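You operate a simulated robot arm through the tools that you are given. There is no shell and no other tool. Be economical: measure what you need, move in short steps, check, and stop when the job is done.

Carry out the task below with a simulated robot arm. There is one attempt and no reset: what you move stays moved.

JOB
Take the white gap card and put it on top of the silver guide plate.

Only the result counts: the job must be done as asked and must still hold three seconds after the hand-in. Knocking over, shifting, dropping, spilling or breaking anything else fails it.

ROBOT AND FRAMES
A 6-joint arm with a two-finger parallel gripper, fixed in place. Base frame: the origin is at the foot of the arm, x ahead of it, y to its left, z up; the work surface is at about z = 0. Units: m, degrees, N and s.
With the tool pointing down near the work surface it reaches from about 0.14 to 0.58 m from the base axis. Its first joint turns from -66.0 to 66.0 degrees. Payload 2.1 kg.
The TCP is the grasp point between the finger pads, 0.03 m short of the fingertips. In the tool frame z runs along the fingers and y along their closing line. The gripper opens to 0.094 m. The fingers are 0.028 m wide and 0.01 m thick; the gripper's body (0.05 by 0.096 m) begins 0.055 m behind the TCP.
Orientation is told as [roll, pitch, yaw] about the base's x, y, z axes, in that order, counted from this pose: with the fingers straight down and closing along the base's y, the tool's x points along the base's -x, its y along +y and its z along -z.

CONTROLS
- The arm moves only by the tool move_arm. Its argument "series" is a list of rows, each a list of 7 numbers: the gripper command, from -1 (shut) to 1 (fully open), values between in proportion, then the shift along the tool's x, y, z in units of 40 mm (1.0 is 40 mm), then the turn, a rotation vector about the tool's x, y, z in units of 5 degrees (1.0 is 5 degrees). In form: [[hand, dx, dy, dz, rx, ry, rz], ...]. A call has 1 to 20 rows; each row shifts and turns the commanded pose from where the row before left it, along the tool's axes as they then stand. A call with a number of a shift or a turn outside -1 to 1 is refused whole. Each row takes 0.2 s and may step no farther than 0.05 m and 8.6 degrees from the row before; otherwise, or with a gripper value out of range, the whole call is refused. Where a pose cannot be reached the arm comes as near as it can. A force on the tool above 40 N (or 10 N above the force at the start of the call, whichever is more), or a blocked arm, ends the call early, and 0.2 s more pass. The fingers move at their own pace (about 0.072 m/s each) and stop on an object; they squeeze with about 26 N. The grip force told is the motor's: it shows also when the fingers shut on nothing. Time passes only in rows, and 0.2 s behind the last, so rows that do not move let the fingers close. The reply holds the time, the measured pose of the TCP, the force on the tool along the base axes, the opening and the grip force, in the units named above and with some noise.
- Cameras (640 x 400 px; columns grow to the right, rows downward): "scene" is fixed at [0.0591, -0.3775, 0.4829]; the picture's right is [0.73, -0.68, 0.00], its down [-0.41, -0.44, -0.80] and it looks along [0.54, 0.58, -0.60] (base axes); focal length 358 px, centre (320, 200). "wrist" rides on the gripper at [-0.037, 0, -0.058] in the tool frame; the picture's right is [0.00, -1.00, 0.00], its down [0.97, 0.00, -0.24] and it looks along [0.24, 0.00, 0.97] (tool axes); focal length 218 px, centre (320, 200). There is no depth. A picture from a camera that has moved, and an enlarged one, comes with that camera's place and axes in the base frame and with its lens.
- get_image(camera): a new picture of that camera. No time passes.
- close_up(camera, box): a new picture of the part [left, top, right, bottom] of that camera's present view, enlarged. No time passes.
- finish_job(): hands the job in; it is judged then, once.

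Work in short steps. Places have to be worked out from the pictures, the camera data and where the tool is seen: move nearer, look again, correct. Check each grasp and each placing, and mend what went wrong. You have 90 turns and 46 pictures in all, those below and enlarged ones among them. Open the gripper and draw the arm clear of the work before you hand the job in, unless the task says otherwise; then end with one line.

The tools are called after "Call:" as name(argument=value, ...) on one line, values as JSON. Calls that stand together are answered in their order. move_arm: Moves the arm, as the interface text tells. Its arguments: {"type":"object","properties":{"series":{"type":"array","items":{"type":"array","items":{"type":"number"}}}},"required":["series"]} The other tools are called the same way: get_image (camera) takes a picture; close_up (camera, box) takes an enlarged picture of a part of a camera's view; finish_job () hands the job in.

At the start:

```text
t: 0.0
ee_pos: [0.2978, -0.0101, 0.2176]
tcp_rot: [-0.1, 0.1, 0.0]
wrist_force: [-0.7, 0.0, 0.1]
grip_width: 0.0941
grasp_force: 0.0
```

scene: 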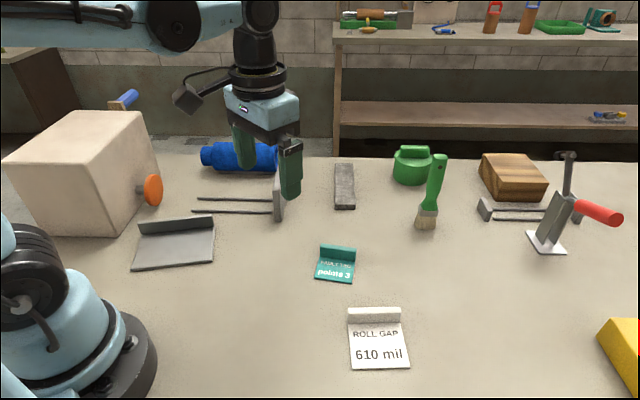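
wrist: 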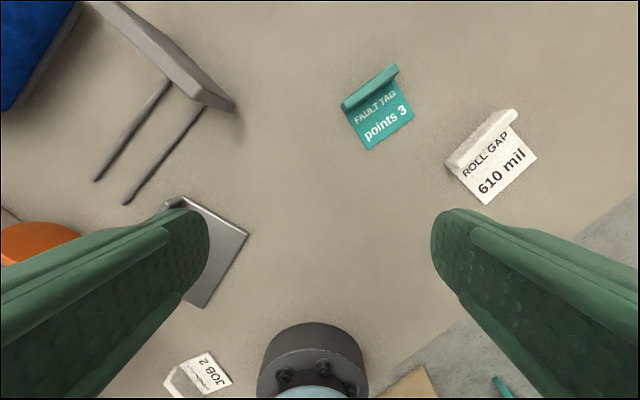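

The gap card ("ROLL GAP 610 mil") and an L-shaped silver plate are visible. I'll enlarge both to see their details.

Call:
close_up(camera="scene", box=[300, 280, 460, 380])

Call:
close_up(camera="scene", box=[100, 140, 340, 290])

Call:
close_up(camera="wrist", box=[320, 40, 640, 240])

```text
4.00 times, centred on (380, 330) of scene
camera zoom: at [0.0591, -0.3775, 0.4829], right [0.73, -0.68, 0.0], down [-0.41, -0.44, -0.8], along [0.54, 0.58, -0.6], focal length 1434 px, centre (80, -320)
```

zoom: 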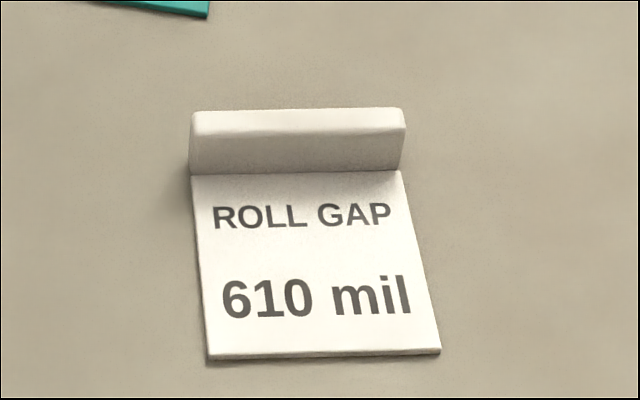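

```text
2.67 times, centred on (220, 215) of scene
camera zoom: at [0.0591, -0.3775, 0.4829], right [0.73, -0.68, 0.0], down [-0.41, -0.44, -0.8], along [0.54, 0.58, -0.6], focal length 956 px, centre (587, 160)
```

zoom: 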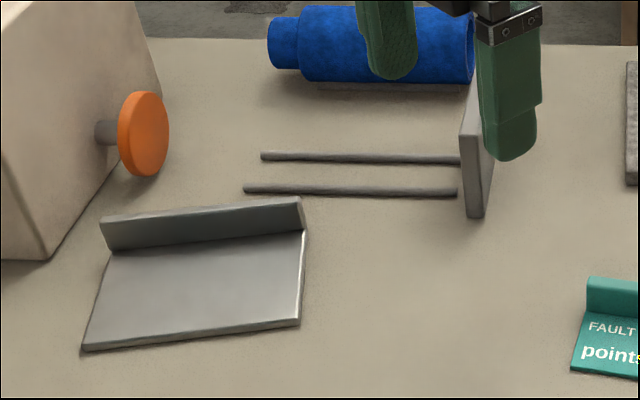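

```text
2.00 times, centred on (480, 140) of wrist
camera zoom: at [0.3347, -0.011, 0.2744], right [0.0, -1.0, 0.0], down [-0.97, 0.0, 0.24], along [-0.24, 0.0, -0.97], focal length 436 px, centre (0, 320)
```

zoom: 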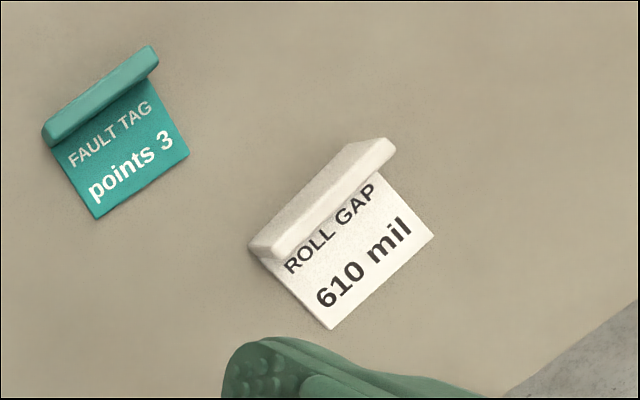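

Estimates: card lip centre ≈ (0.343, -0.194), with the lip's normal about 47° from x. The plate's flat area is centred at about (0.189, 0.168). I'm moving above the lip, turning to close across it and partly closing the fingers.

Call:
move_arm(series=[[0.2, -0.1875, -0.767, 0.408, 0, 0, 0], [0.2, -0.1875, -0.767, 0.408, 0, 0, 0], [0.2, -0.1875, -0.767, 0.408, 0, 0, 0], [0.2, -0.1875, -0.767, 0.408, 0, 0, 0], [0.2, -0.1875, -0.767, 0.408, 0, 0, 0], [0.2, -0.1875, -0.767, 0.408, 0, 0, 0], [0.2, 0, 0, 0, 0, 0, 0.949], [0.2, 0, 0, 0, 0, 0, 0.949], [0.2, 0, 0, 0, 0, 0, 0.949], [0.2, 0, 0, 0, 0, 0, 0.949], [0.2, 0, 0, 0, 0, 0, 0.949], [0.2, 0, 0, 0, 0, 0, 0.949], [0.2, 0, 0, 0, 0, 0, 0.949], [0.2, 0, 0, 0, 0, 0, 0.949], [0.2, 0, 0, 0, 0, 0, 0.949], [0.2, 0, 0, 0, 0, 0, 0]])

Call:
get_image(camera="wrist")

Call:
get_image(camera="scene")

```text
t: 3.4
ee_pos: [0.3428, -0.1945, 0.1191]
tcp_rot: [0.0, 0.0, -42.8]
wrist_force: [-0.7, -0.7, -0.6]
grip_width: 0.0564
grasp_force: 0.1
```

```text
40 pictures are left
camera wrist: at [0.3698, -0.2202, 0.1766], right [-0.68, -0.73, 0.0], down [-0.71, 0.66, 0.24], along [-0.18, 0.16, -0.97], focal length 218 px, centre (320, 200)
```

wrist: 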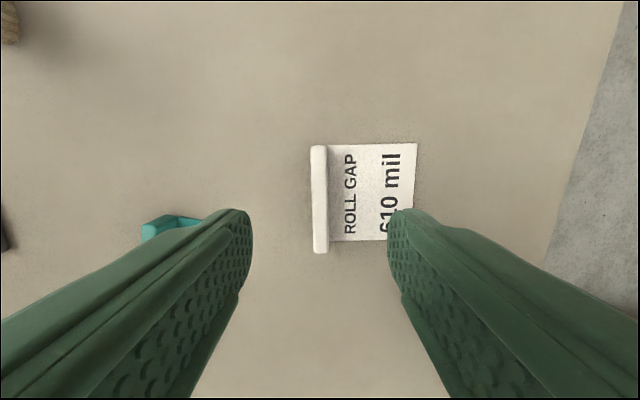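

```text
39 pictures are left
```

scene: 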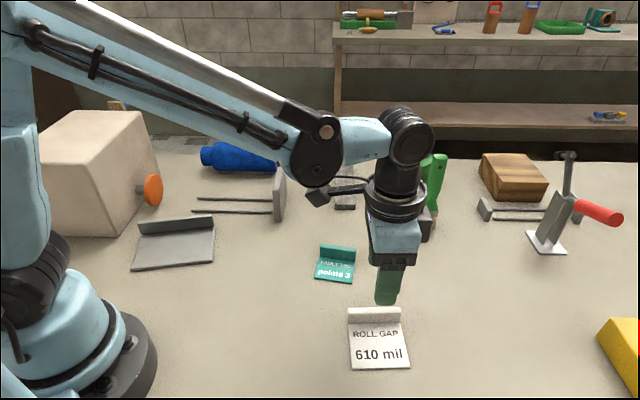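

The lip is centred between the fingers and square to them. I'm descending so the tips end about 6 mm above the table, then closing.

Call:
move_arm(series=[[0.2, 0.03, 0, 0.52, 0, 0, 0], [0.2, 0, 0, 0.52, 0, 0, 0], [0.2, 0, 0, 0.52, 0, 0, 0], [0.2, 0, 0, 0.26, 0, 0, 0], [0.2, 0, 0, 0.25, 0, 0, 0], [0.2, 0, 0, 0, 0, 0, 0]])

Call:
close_up(camera="scene", box=[300, 240, 460, 380])

```text
t: 4.8
ee_pos: [0.343, -0.1952, 0.0356]
tcp_rot: [0.0, 0.0, -42.9]
wrist_force: [0.4, -0.6, -0.5]
grip_width: 0.0565
grasp_force: 0.0
```

```text
2.86 times, centred on (380, 310) of scene
camera zoom: at [0.0591, -0.3775, 0.4829], right [0.73, -0.68, 0.0], down [-0.41, -0.44, -0.8], along [0.54, 0.58, -0.6], focal length 1024 px, centre (149, -114)
```

zoom: 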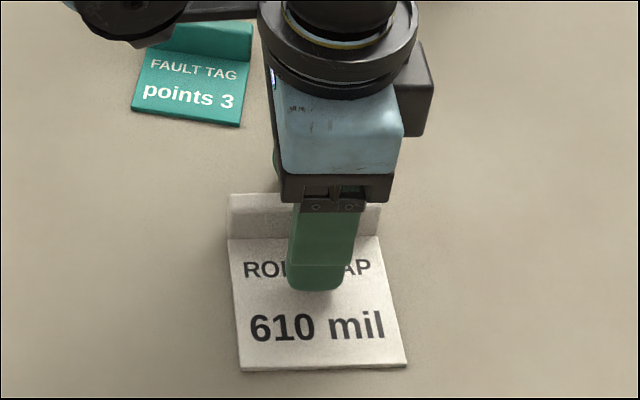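

The finger is above the card with no contact. I'm closing on the lip now, then lifting slightly to check the grasp.

Call:
move_arm(series=[[-1, 0, 0, 0, 0, 0, 0], [-1, 0, 0, 0, 0, 0, 0], [-1, 0, 0, 0, 0, 0, 0], [-1, 0, 0, 0, 0, 0, 0], [-1, 0, 0, 0, 0, 0, 0], [-1, 0, 0, -0.3, 0, 0, 0], [-1, 0, 0, -0.5, 0, 0, 0], [-1, 0, 0, -0.5, 0, 0, 0], [-1, 0, 0, 0, 0, 0, 0]])

Call:
close_up(camera="scene", box=[300, 200, 460, 380])

Call:
get_image(camera="wrist")

```text
t: 6.8
ee_pos: [0.3425, -0.1949, 0.0879]
tcp_rot: [0.0, 0.0, -42.8]
wrist_force: [0.3, 0.3, -0.1]
grip_width: 0.0108
grasp_force: 26.1
```

```text
2.22 times, centred on (380, 290) of scene
camera zoom: at [0.0591, -0.3775, 0.4829], right [0.73, -0.68, 0.0], down [-0.41, -0.44, -0.8], along [0.54, 0.58, -0.6], focal length 797 px, centre (187, 0)
```

zoom: 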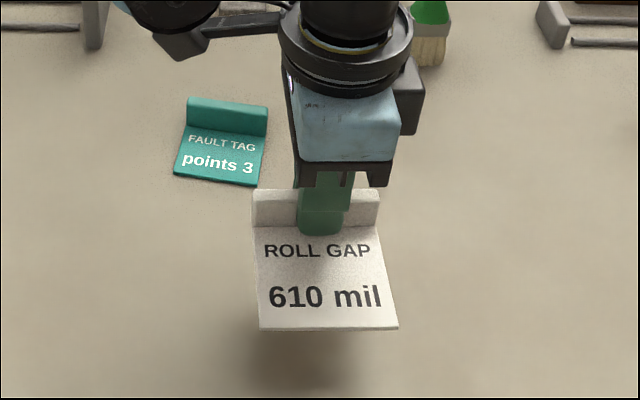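

```text
36 pictures are left
camera wrist: at [0.3688, -0.2201, 0.1457], right [-0.68, -0.73, 0.0], down [-0.71, 0.66, 0.24], along [-0.18, 0.16, -0.97], focal length 218 px, centre (320, 200)
```

wrist: 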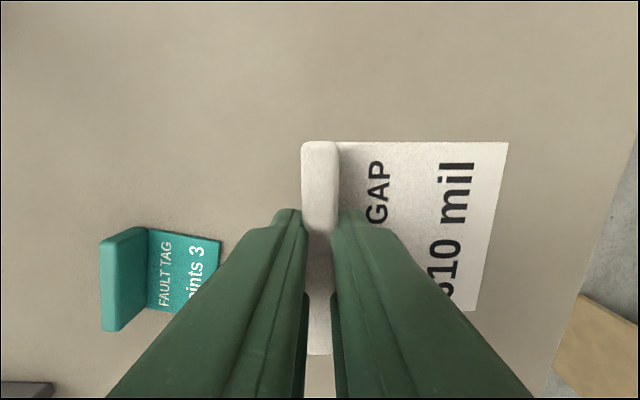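

The grasp is firm (width 10.8 mm, 26 N) and the card hangs level. I'm raising it and moving halfway towards the plate.

Call:
move_arm(series=[[-1, 0, 0, -0.7, 0, 0, 0], [-1, 0, 0, -0.7, 0, 0, 0], [-1, 0, 0, -0.6, 0, 0, 0], [-1, 0.785, 0.332, 0, 0, 0, 0], [-1, 0.785, 0.332, 0, 0, 0, 0], [-1, 0.785, 0.332, 0, 0, 0, 0], [-1, 0.785, 0.332, 0, 0, 0, 0], [-1, 0.785, 0.332, 0, 0, 0, 0], [-1, 0.785, 0.332, 0, 0, 0, 0], [-1, 0, 0, 0, 0, 0, 0]])

Call:
move_arm(series=[[-1, 0, 0, 0, 0, 0, -0.992], [-1, 0, 0, 0, 0, 0, -0.992], [-1, 0, 0, 0, 0, 0, -0.992], [-1, 0, 0, 0, 0, 0, -0.992], [-1, 0, 0, 0, 0, 0, -0.992], [-1, 0, 0, 0, 0, 0, -0.992], [-1, 0, 0, 0, 0, 0, -0.992], [-1, 0, 0, 0, 0, 0, -0.992], [-1, 0, 0, 0, 0, 0, -0.992], [-1, 0, 0, 0, 0, 0, -0.992], [-1, 0, 0, 0, 0, 0, -0.992], [-1, 0, 0, 0, 0, 0, -0.992], [-1, 0, 0, 0, 0, 0, -0.992], [-1, 0, 0, 0, 0, 0, -0.992], [-1, 0, 0, 0, 0, 0, -0.992], [-1, 0, 0, 0, 0, 0, -0.992], [-1, 0, 0, 0, 0, 0, -0.992], [-1, 0, 0, 0, 0, 0, -0.992], [-1, 0, 0, 0, 0, 0, -0.992], [-1, 0, 0, 0, 0, 0, -0.992]])

Call:
get_image(camera="scene")

Call:
get_image(camera="wrist")

```text
t: 9.0
ee_pos: [0.2593, -0.0068, 0.1689]
tcp_rot: [0.0, 0.0, -42.8]
wrist_force: [-0.5, -0.1, -0.9]
grip_width: 0.0109
grasp_force: 25.9
```

```text
t: 13.2
ee_pos: [0.2583, -0.0076, 0.1674]
tcp_rot: [0.0, 0.0, 56.6]
wrist_force: [0.0, -0.1, -0.5]
grip_width: 0.0107
grasp_force: 25.8
```

```text
35 pictures are left
```

scene: 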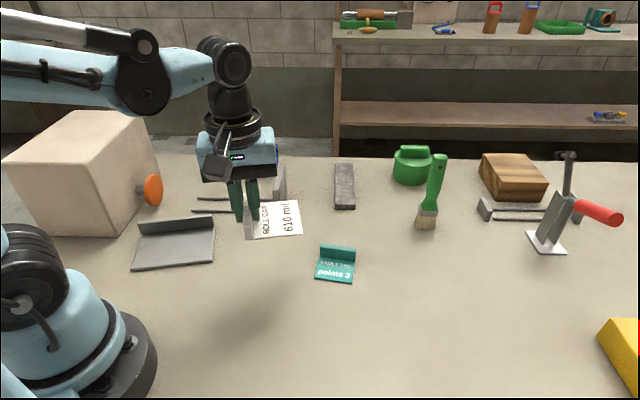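

```text
34 pictures are left
camera wrist: at [0.2781, 0.0229, 0.2257], right [0.83, -0.55, 0.0], down [-0.54, -0.81, 0.24], along [-0.13, -0.2, -0.97], focal length 218 px, centre (320, 200)
```

wrist: 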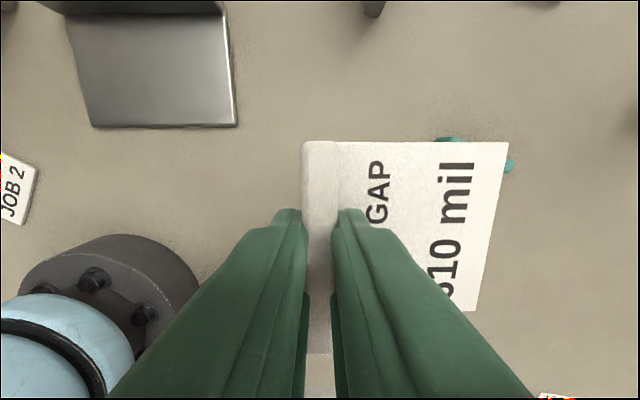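

The plate's refined centre is about (0.188, 0.164), edges at -33.6°, so the card is now square to it. I'm moving above the plate and down to z ≈ 0.10 to check.

Call:
move_arm(series=[[-1, -0.427, 0.712, 0, 0, 0, 0], [-1, -0.427, 0.712, 0, 0, 0, 0], [-1, -0.427, 0.712, 0, 0, 0, 0], [-1, -0.427, 0.712, 0, 0, 0, 0], [-1, -0.427, 0.712, 0, 0, 0, 0], [-1, -0.427, 0.712, 0, 0, 0, 0], [-1, 0, 0, 0.5, 0, 0, 0], [-1, 0, 0, 0.5, 0, 0, 0], [-1, 0, 0, 0.5, 0, 0, 0], [-1, 0, 0, 0, 0, 0, 0]])

Call:
close_up(camera="scene", box=[90, 130, 330, 290])

Call:
get_image(camera="wrist")

```text
t: 15.4
ee_pos: [0.1727, 0.1725, 0.1071]
tcp_rot: [0.0, -0.1, 56.5]
wrist_force: [-0.8, -0.2, 0.0]
grip_width: 0.0108
grasp_force: 26.1
```

```text
2.50 times, centred on (210, 210) of scene
camera zoom: at [0.0591, -0.3775, 0.4829], right [0.73, -0.68, 0.0], down [-0.41, -0.44, -0.8], along [0.54, 0.58, -0.6], focal length 896 px, centre (595, 175)
```

zoom: 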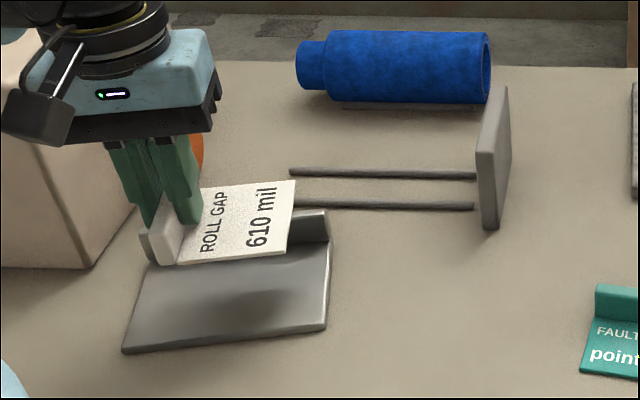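

```text
32 pictures are left
camera wrist: at [0.1923, 0.2025, 0.1653], right [0.83, -0.55, 0.0], down [-0.54, -0.81, 0.24], along [-0.13, -0.2, -0.97], focal length 218 px, centre (320, 200)
```

wrist: 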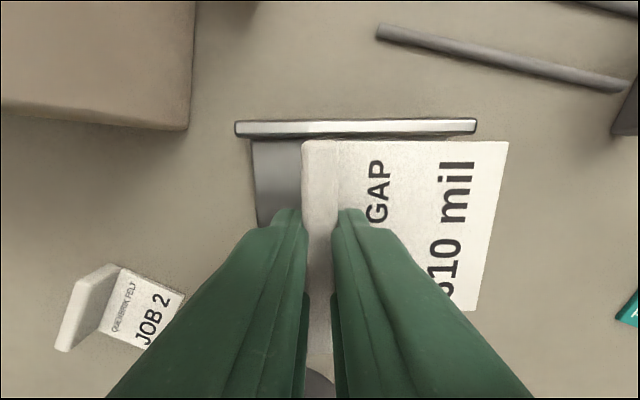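

The card lies within the plate's flat area, with about 6 mm or more clear of its lip. I'm lowering to just above the plate.

Call:
move_arm(series=[[-1, 0, 0, 0.4, 0, 0, 0], [-1, 0, 0, 0.4, 0, 0, 0], [-1, 0, 0, 0.4, 0, 0, 0], [-1, 0, 0, 0.25, 0, 0, 0], [-1, 0, 0, 0, 0, 0, 0]])

Call:
close_up(camera="scene", box=[110, 180, 270, 280])

Call:
get_image(camera="wrist")

```text
t: 16.6
ee_pos: [0.1715, 0.1729, 0.0507]
tcp_rot: [0.0, -0.1, 56.5]
wrist_force: [-0.7, -1.6, -0.1]
grip_width: 0.0112
grasp_force: 26.1
```

```text
4.00 times, centred on (190, 230) of scene
camera zoom: at [0.059, -0.3775, 0.4829], right [0.73, -0.68, 0.0], down [-0.41, -0.44, -0.8], along [0.54, 0.58, -0.6], focal length 1434 px, centre (840, 80)
```

zoom: 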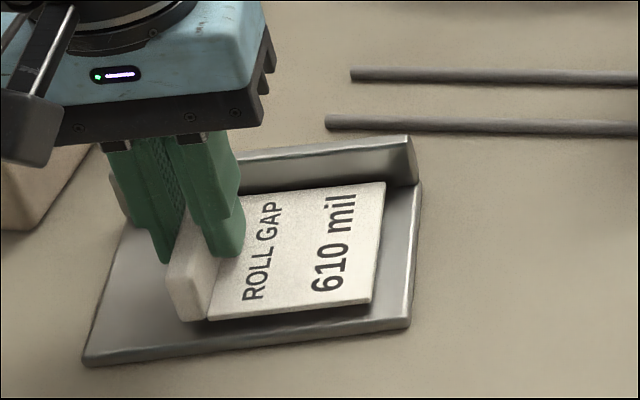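

```text
30 pictures are left
camera wrist: at [0.1921, 0.2028, 0.1073], right [0.83, -0.55, 0.0], down [-0.54, -0.81, 0.24], along [-0.13, -0.2, -0.97], focal length 218 px, centre (320, 200)
```

wrist: 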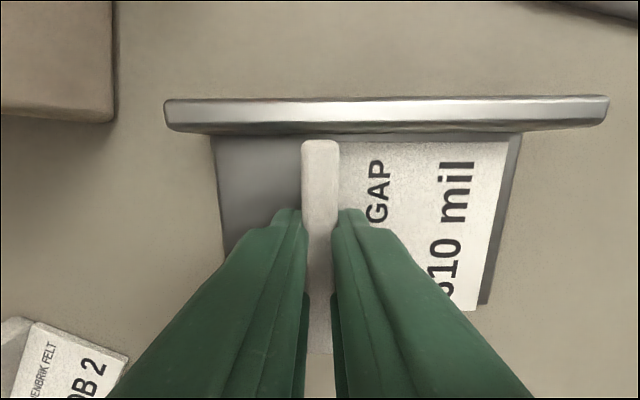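

Placement looks right, with the card inside the plate on all sides. I'm nudging it 1.5 mm away from the plate's lip and lowering in fine steps.

Call:
move_arm(series=[[-1, 0.04, 0, 0.06, 0, 0, 0], [-1, 0, 0, 0.06, 0, 0, 0], [-1, 0, 0, 0.05, 0, 0, 0], [-1, 0, 0, 0, 0, 0, 0]])

Call:
close_up(camera="scene", box=[110, 180, 270, 280])

```text
t: 17.6
ee_pos: [0.1706, 0.1721, 0.0436]
tcp_rot: [0.1, 0.0, 56.4]
wrist_force: [-4.3, 0.0, 27.9]
grip_width: 0.0106
grasp_force: 26.3
```

```text
4.00 times, centred on (190, 230) of scene
camera zoom: at [0.059, -0.3776, 0.4828], right [0.73, -0.68, 0.0], down [-0.41, -0.44, -0.8], along [0.54, 0.58, -0.6], focal length 1434 px, centre (840, 80)
```

zoom: 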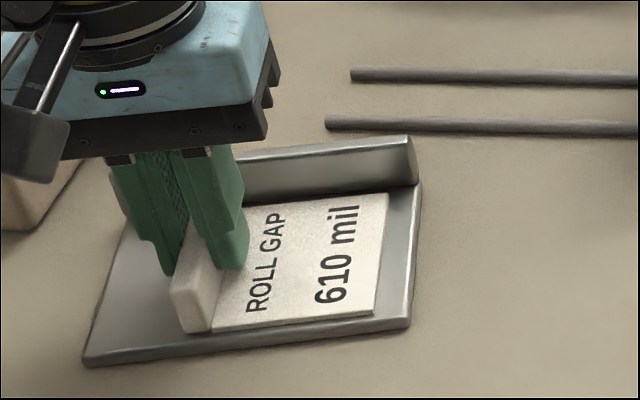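

Contact made (28 N upward) and the card is flat on the plate. I'm easing off slightly, opening gently, then drawing straight up.

Call:
move_arm(series=[[-1, 0, 0, -0.03, 0, 0, 0], [-1, 0, 0, 0, 0, 0, 0], [-0.4, 0, 0, 0, 0, 0, 0], [-0.4, 0, 0, 0, 0, 0, 0], [-0.4, 0, 0, 0, 0, 0, 0], [-0.4, 0, 0, -0.3, 0, 0, 0], [-0.4, 0, 0, -0.6, 0, 0, 0], [-0.4, 0, 0, -0.8, 0, 0, 0], [-0.4, 0, 0, -0.8, 0, 0, 0], [-0.4, 0, 0, -0.8, 0, 0, 0], [-0.4, 0, 0, 0, 0, 0, 0]])

Call:
close_up(camera="scene", box=[110, 180, 270, 280])

Call:
get_image(camera="wrist")

```text
t: 20.0
ee_pos: [0.1711, 0.172, 0.1766]
tcp_rot: [0.0, 0.0, 56.4]
wrist_force: [-0.7, 0.9, -0.3]
grip_width: 0.0282
grasp_force: 0.1
```

```text
4.00 times, centred on (190, 230) of scene
camera zoom: at [0.0591, -0.3775, 0.4829], right [0.73, -0.68, 0.0], down [-0.41, -0.44, -0.8], along [0.54, 0.58, -0.6], focal length 1434 px, centre (840, 80)
```

zoom: 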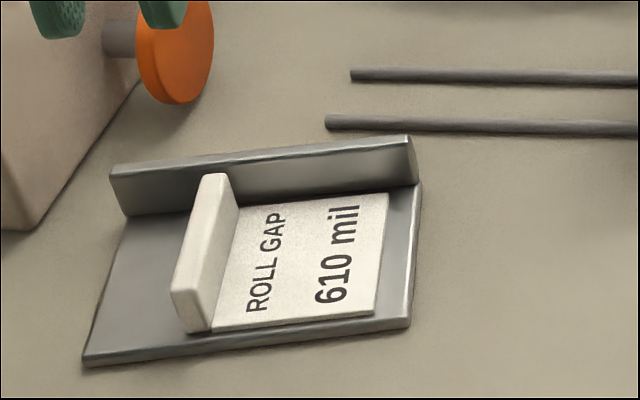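

```text
27 pictures are left
camera wrist: at [0.1905, 0.2021, 0.2343], right [0.83, -0.55, 0.0], down [-0.54, -0.81, 0.24], along [-0.13, -0.2, -0.97], focal length 218 px, centre (320, 200)
```

wrist: 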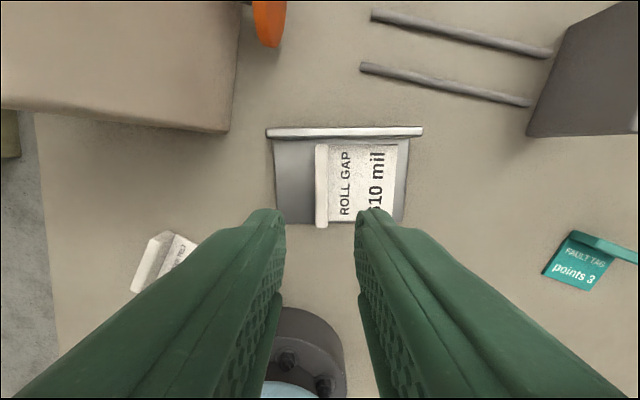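

The card rests flat inside the plate and the plate hasn't shifted. I'm drawing the arm clear with the gripper open.

Call:
move_arm(series=[[0, 0, 0, -0.5, 0, 0, 0], [0.5, 0.475, -0.82, -0.1, 0, 0, 0], [1, 0.475, -0.82, 0, 0, 0, 0], [1, 0.475, -0.82, 0, 0, 0, 0], [1, 0.475, -0.82, 0, 0, 0, 0], [1, 0.475, -0.82, 0, 0, 0, 0], [1, 0, 0, 0, 0, 0, 0]])

Call:
get_image(camera="scene")

```text
t: 21.6
ee_pos: [0.2555, 0.0023, 0.2004]
tcp_rot: [0.0, 0.0, 56.4]
wrist_force: [-0.3, -0.6, -0.8]
grip_width: 0.0938
grasp_force: 0.1
```

```text
26 pictures are left
```

scene: 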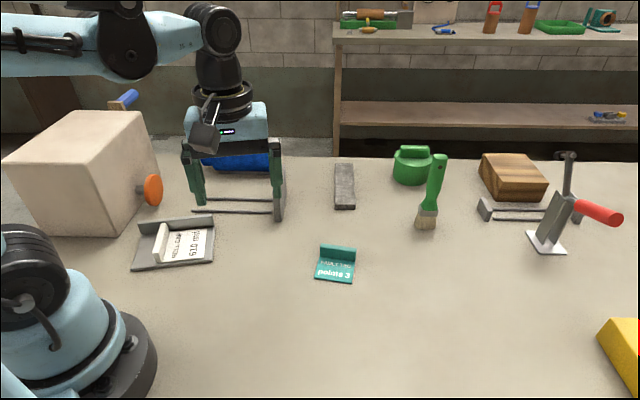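

The card is on the plate, nothing else has moved, and the arm is clear, so I'm handing in the job.

Call:
finish_job()

```text
The job is handed in.
```

The white gap card is lying flat on top of the silver guide plate; the arm is clear with the gripper open, and nothing else was moved.
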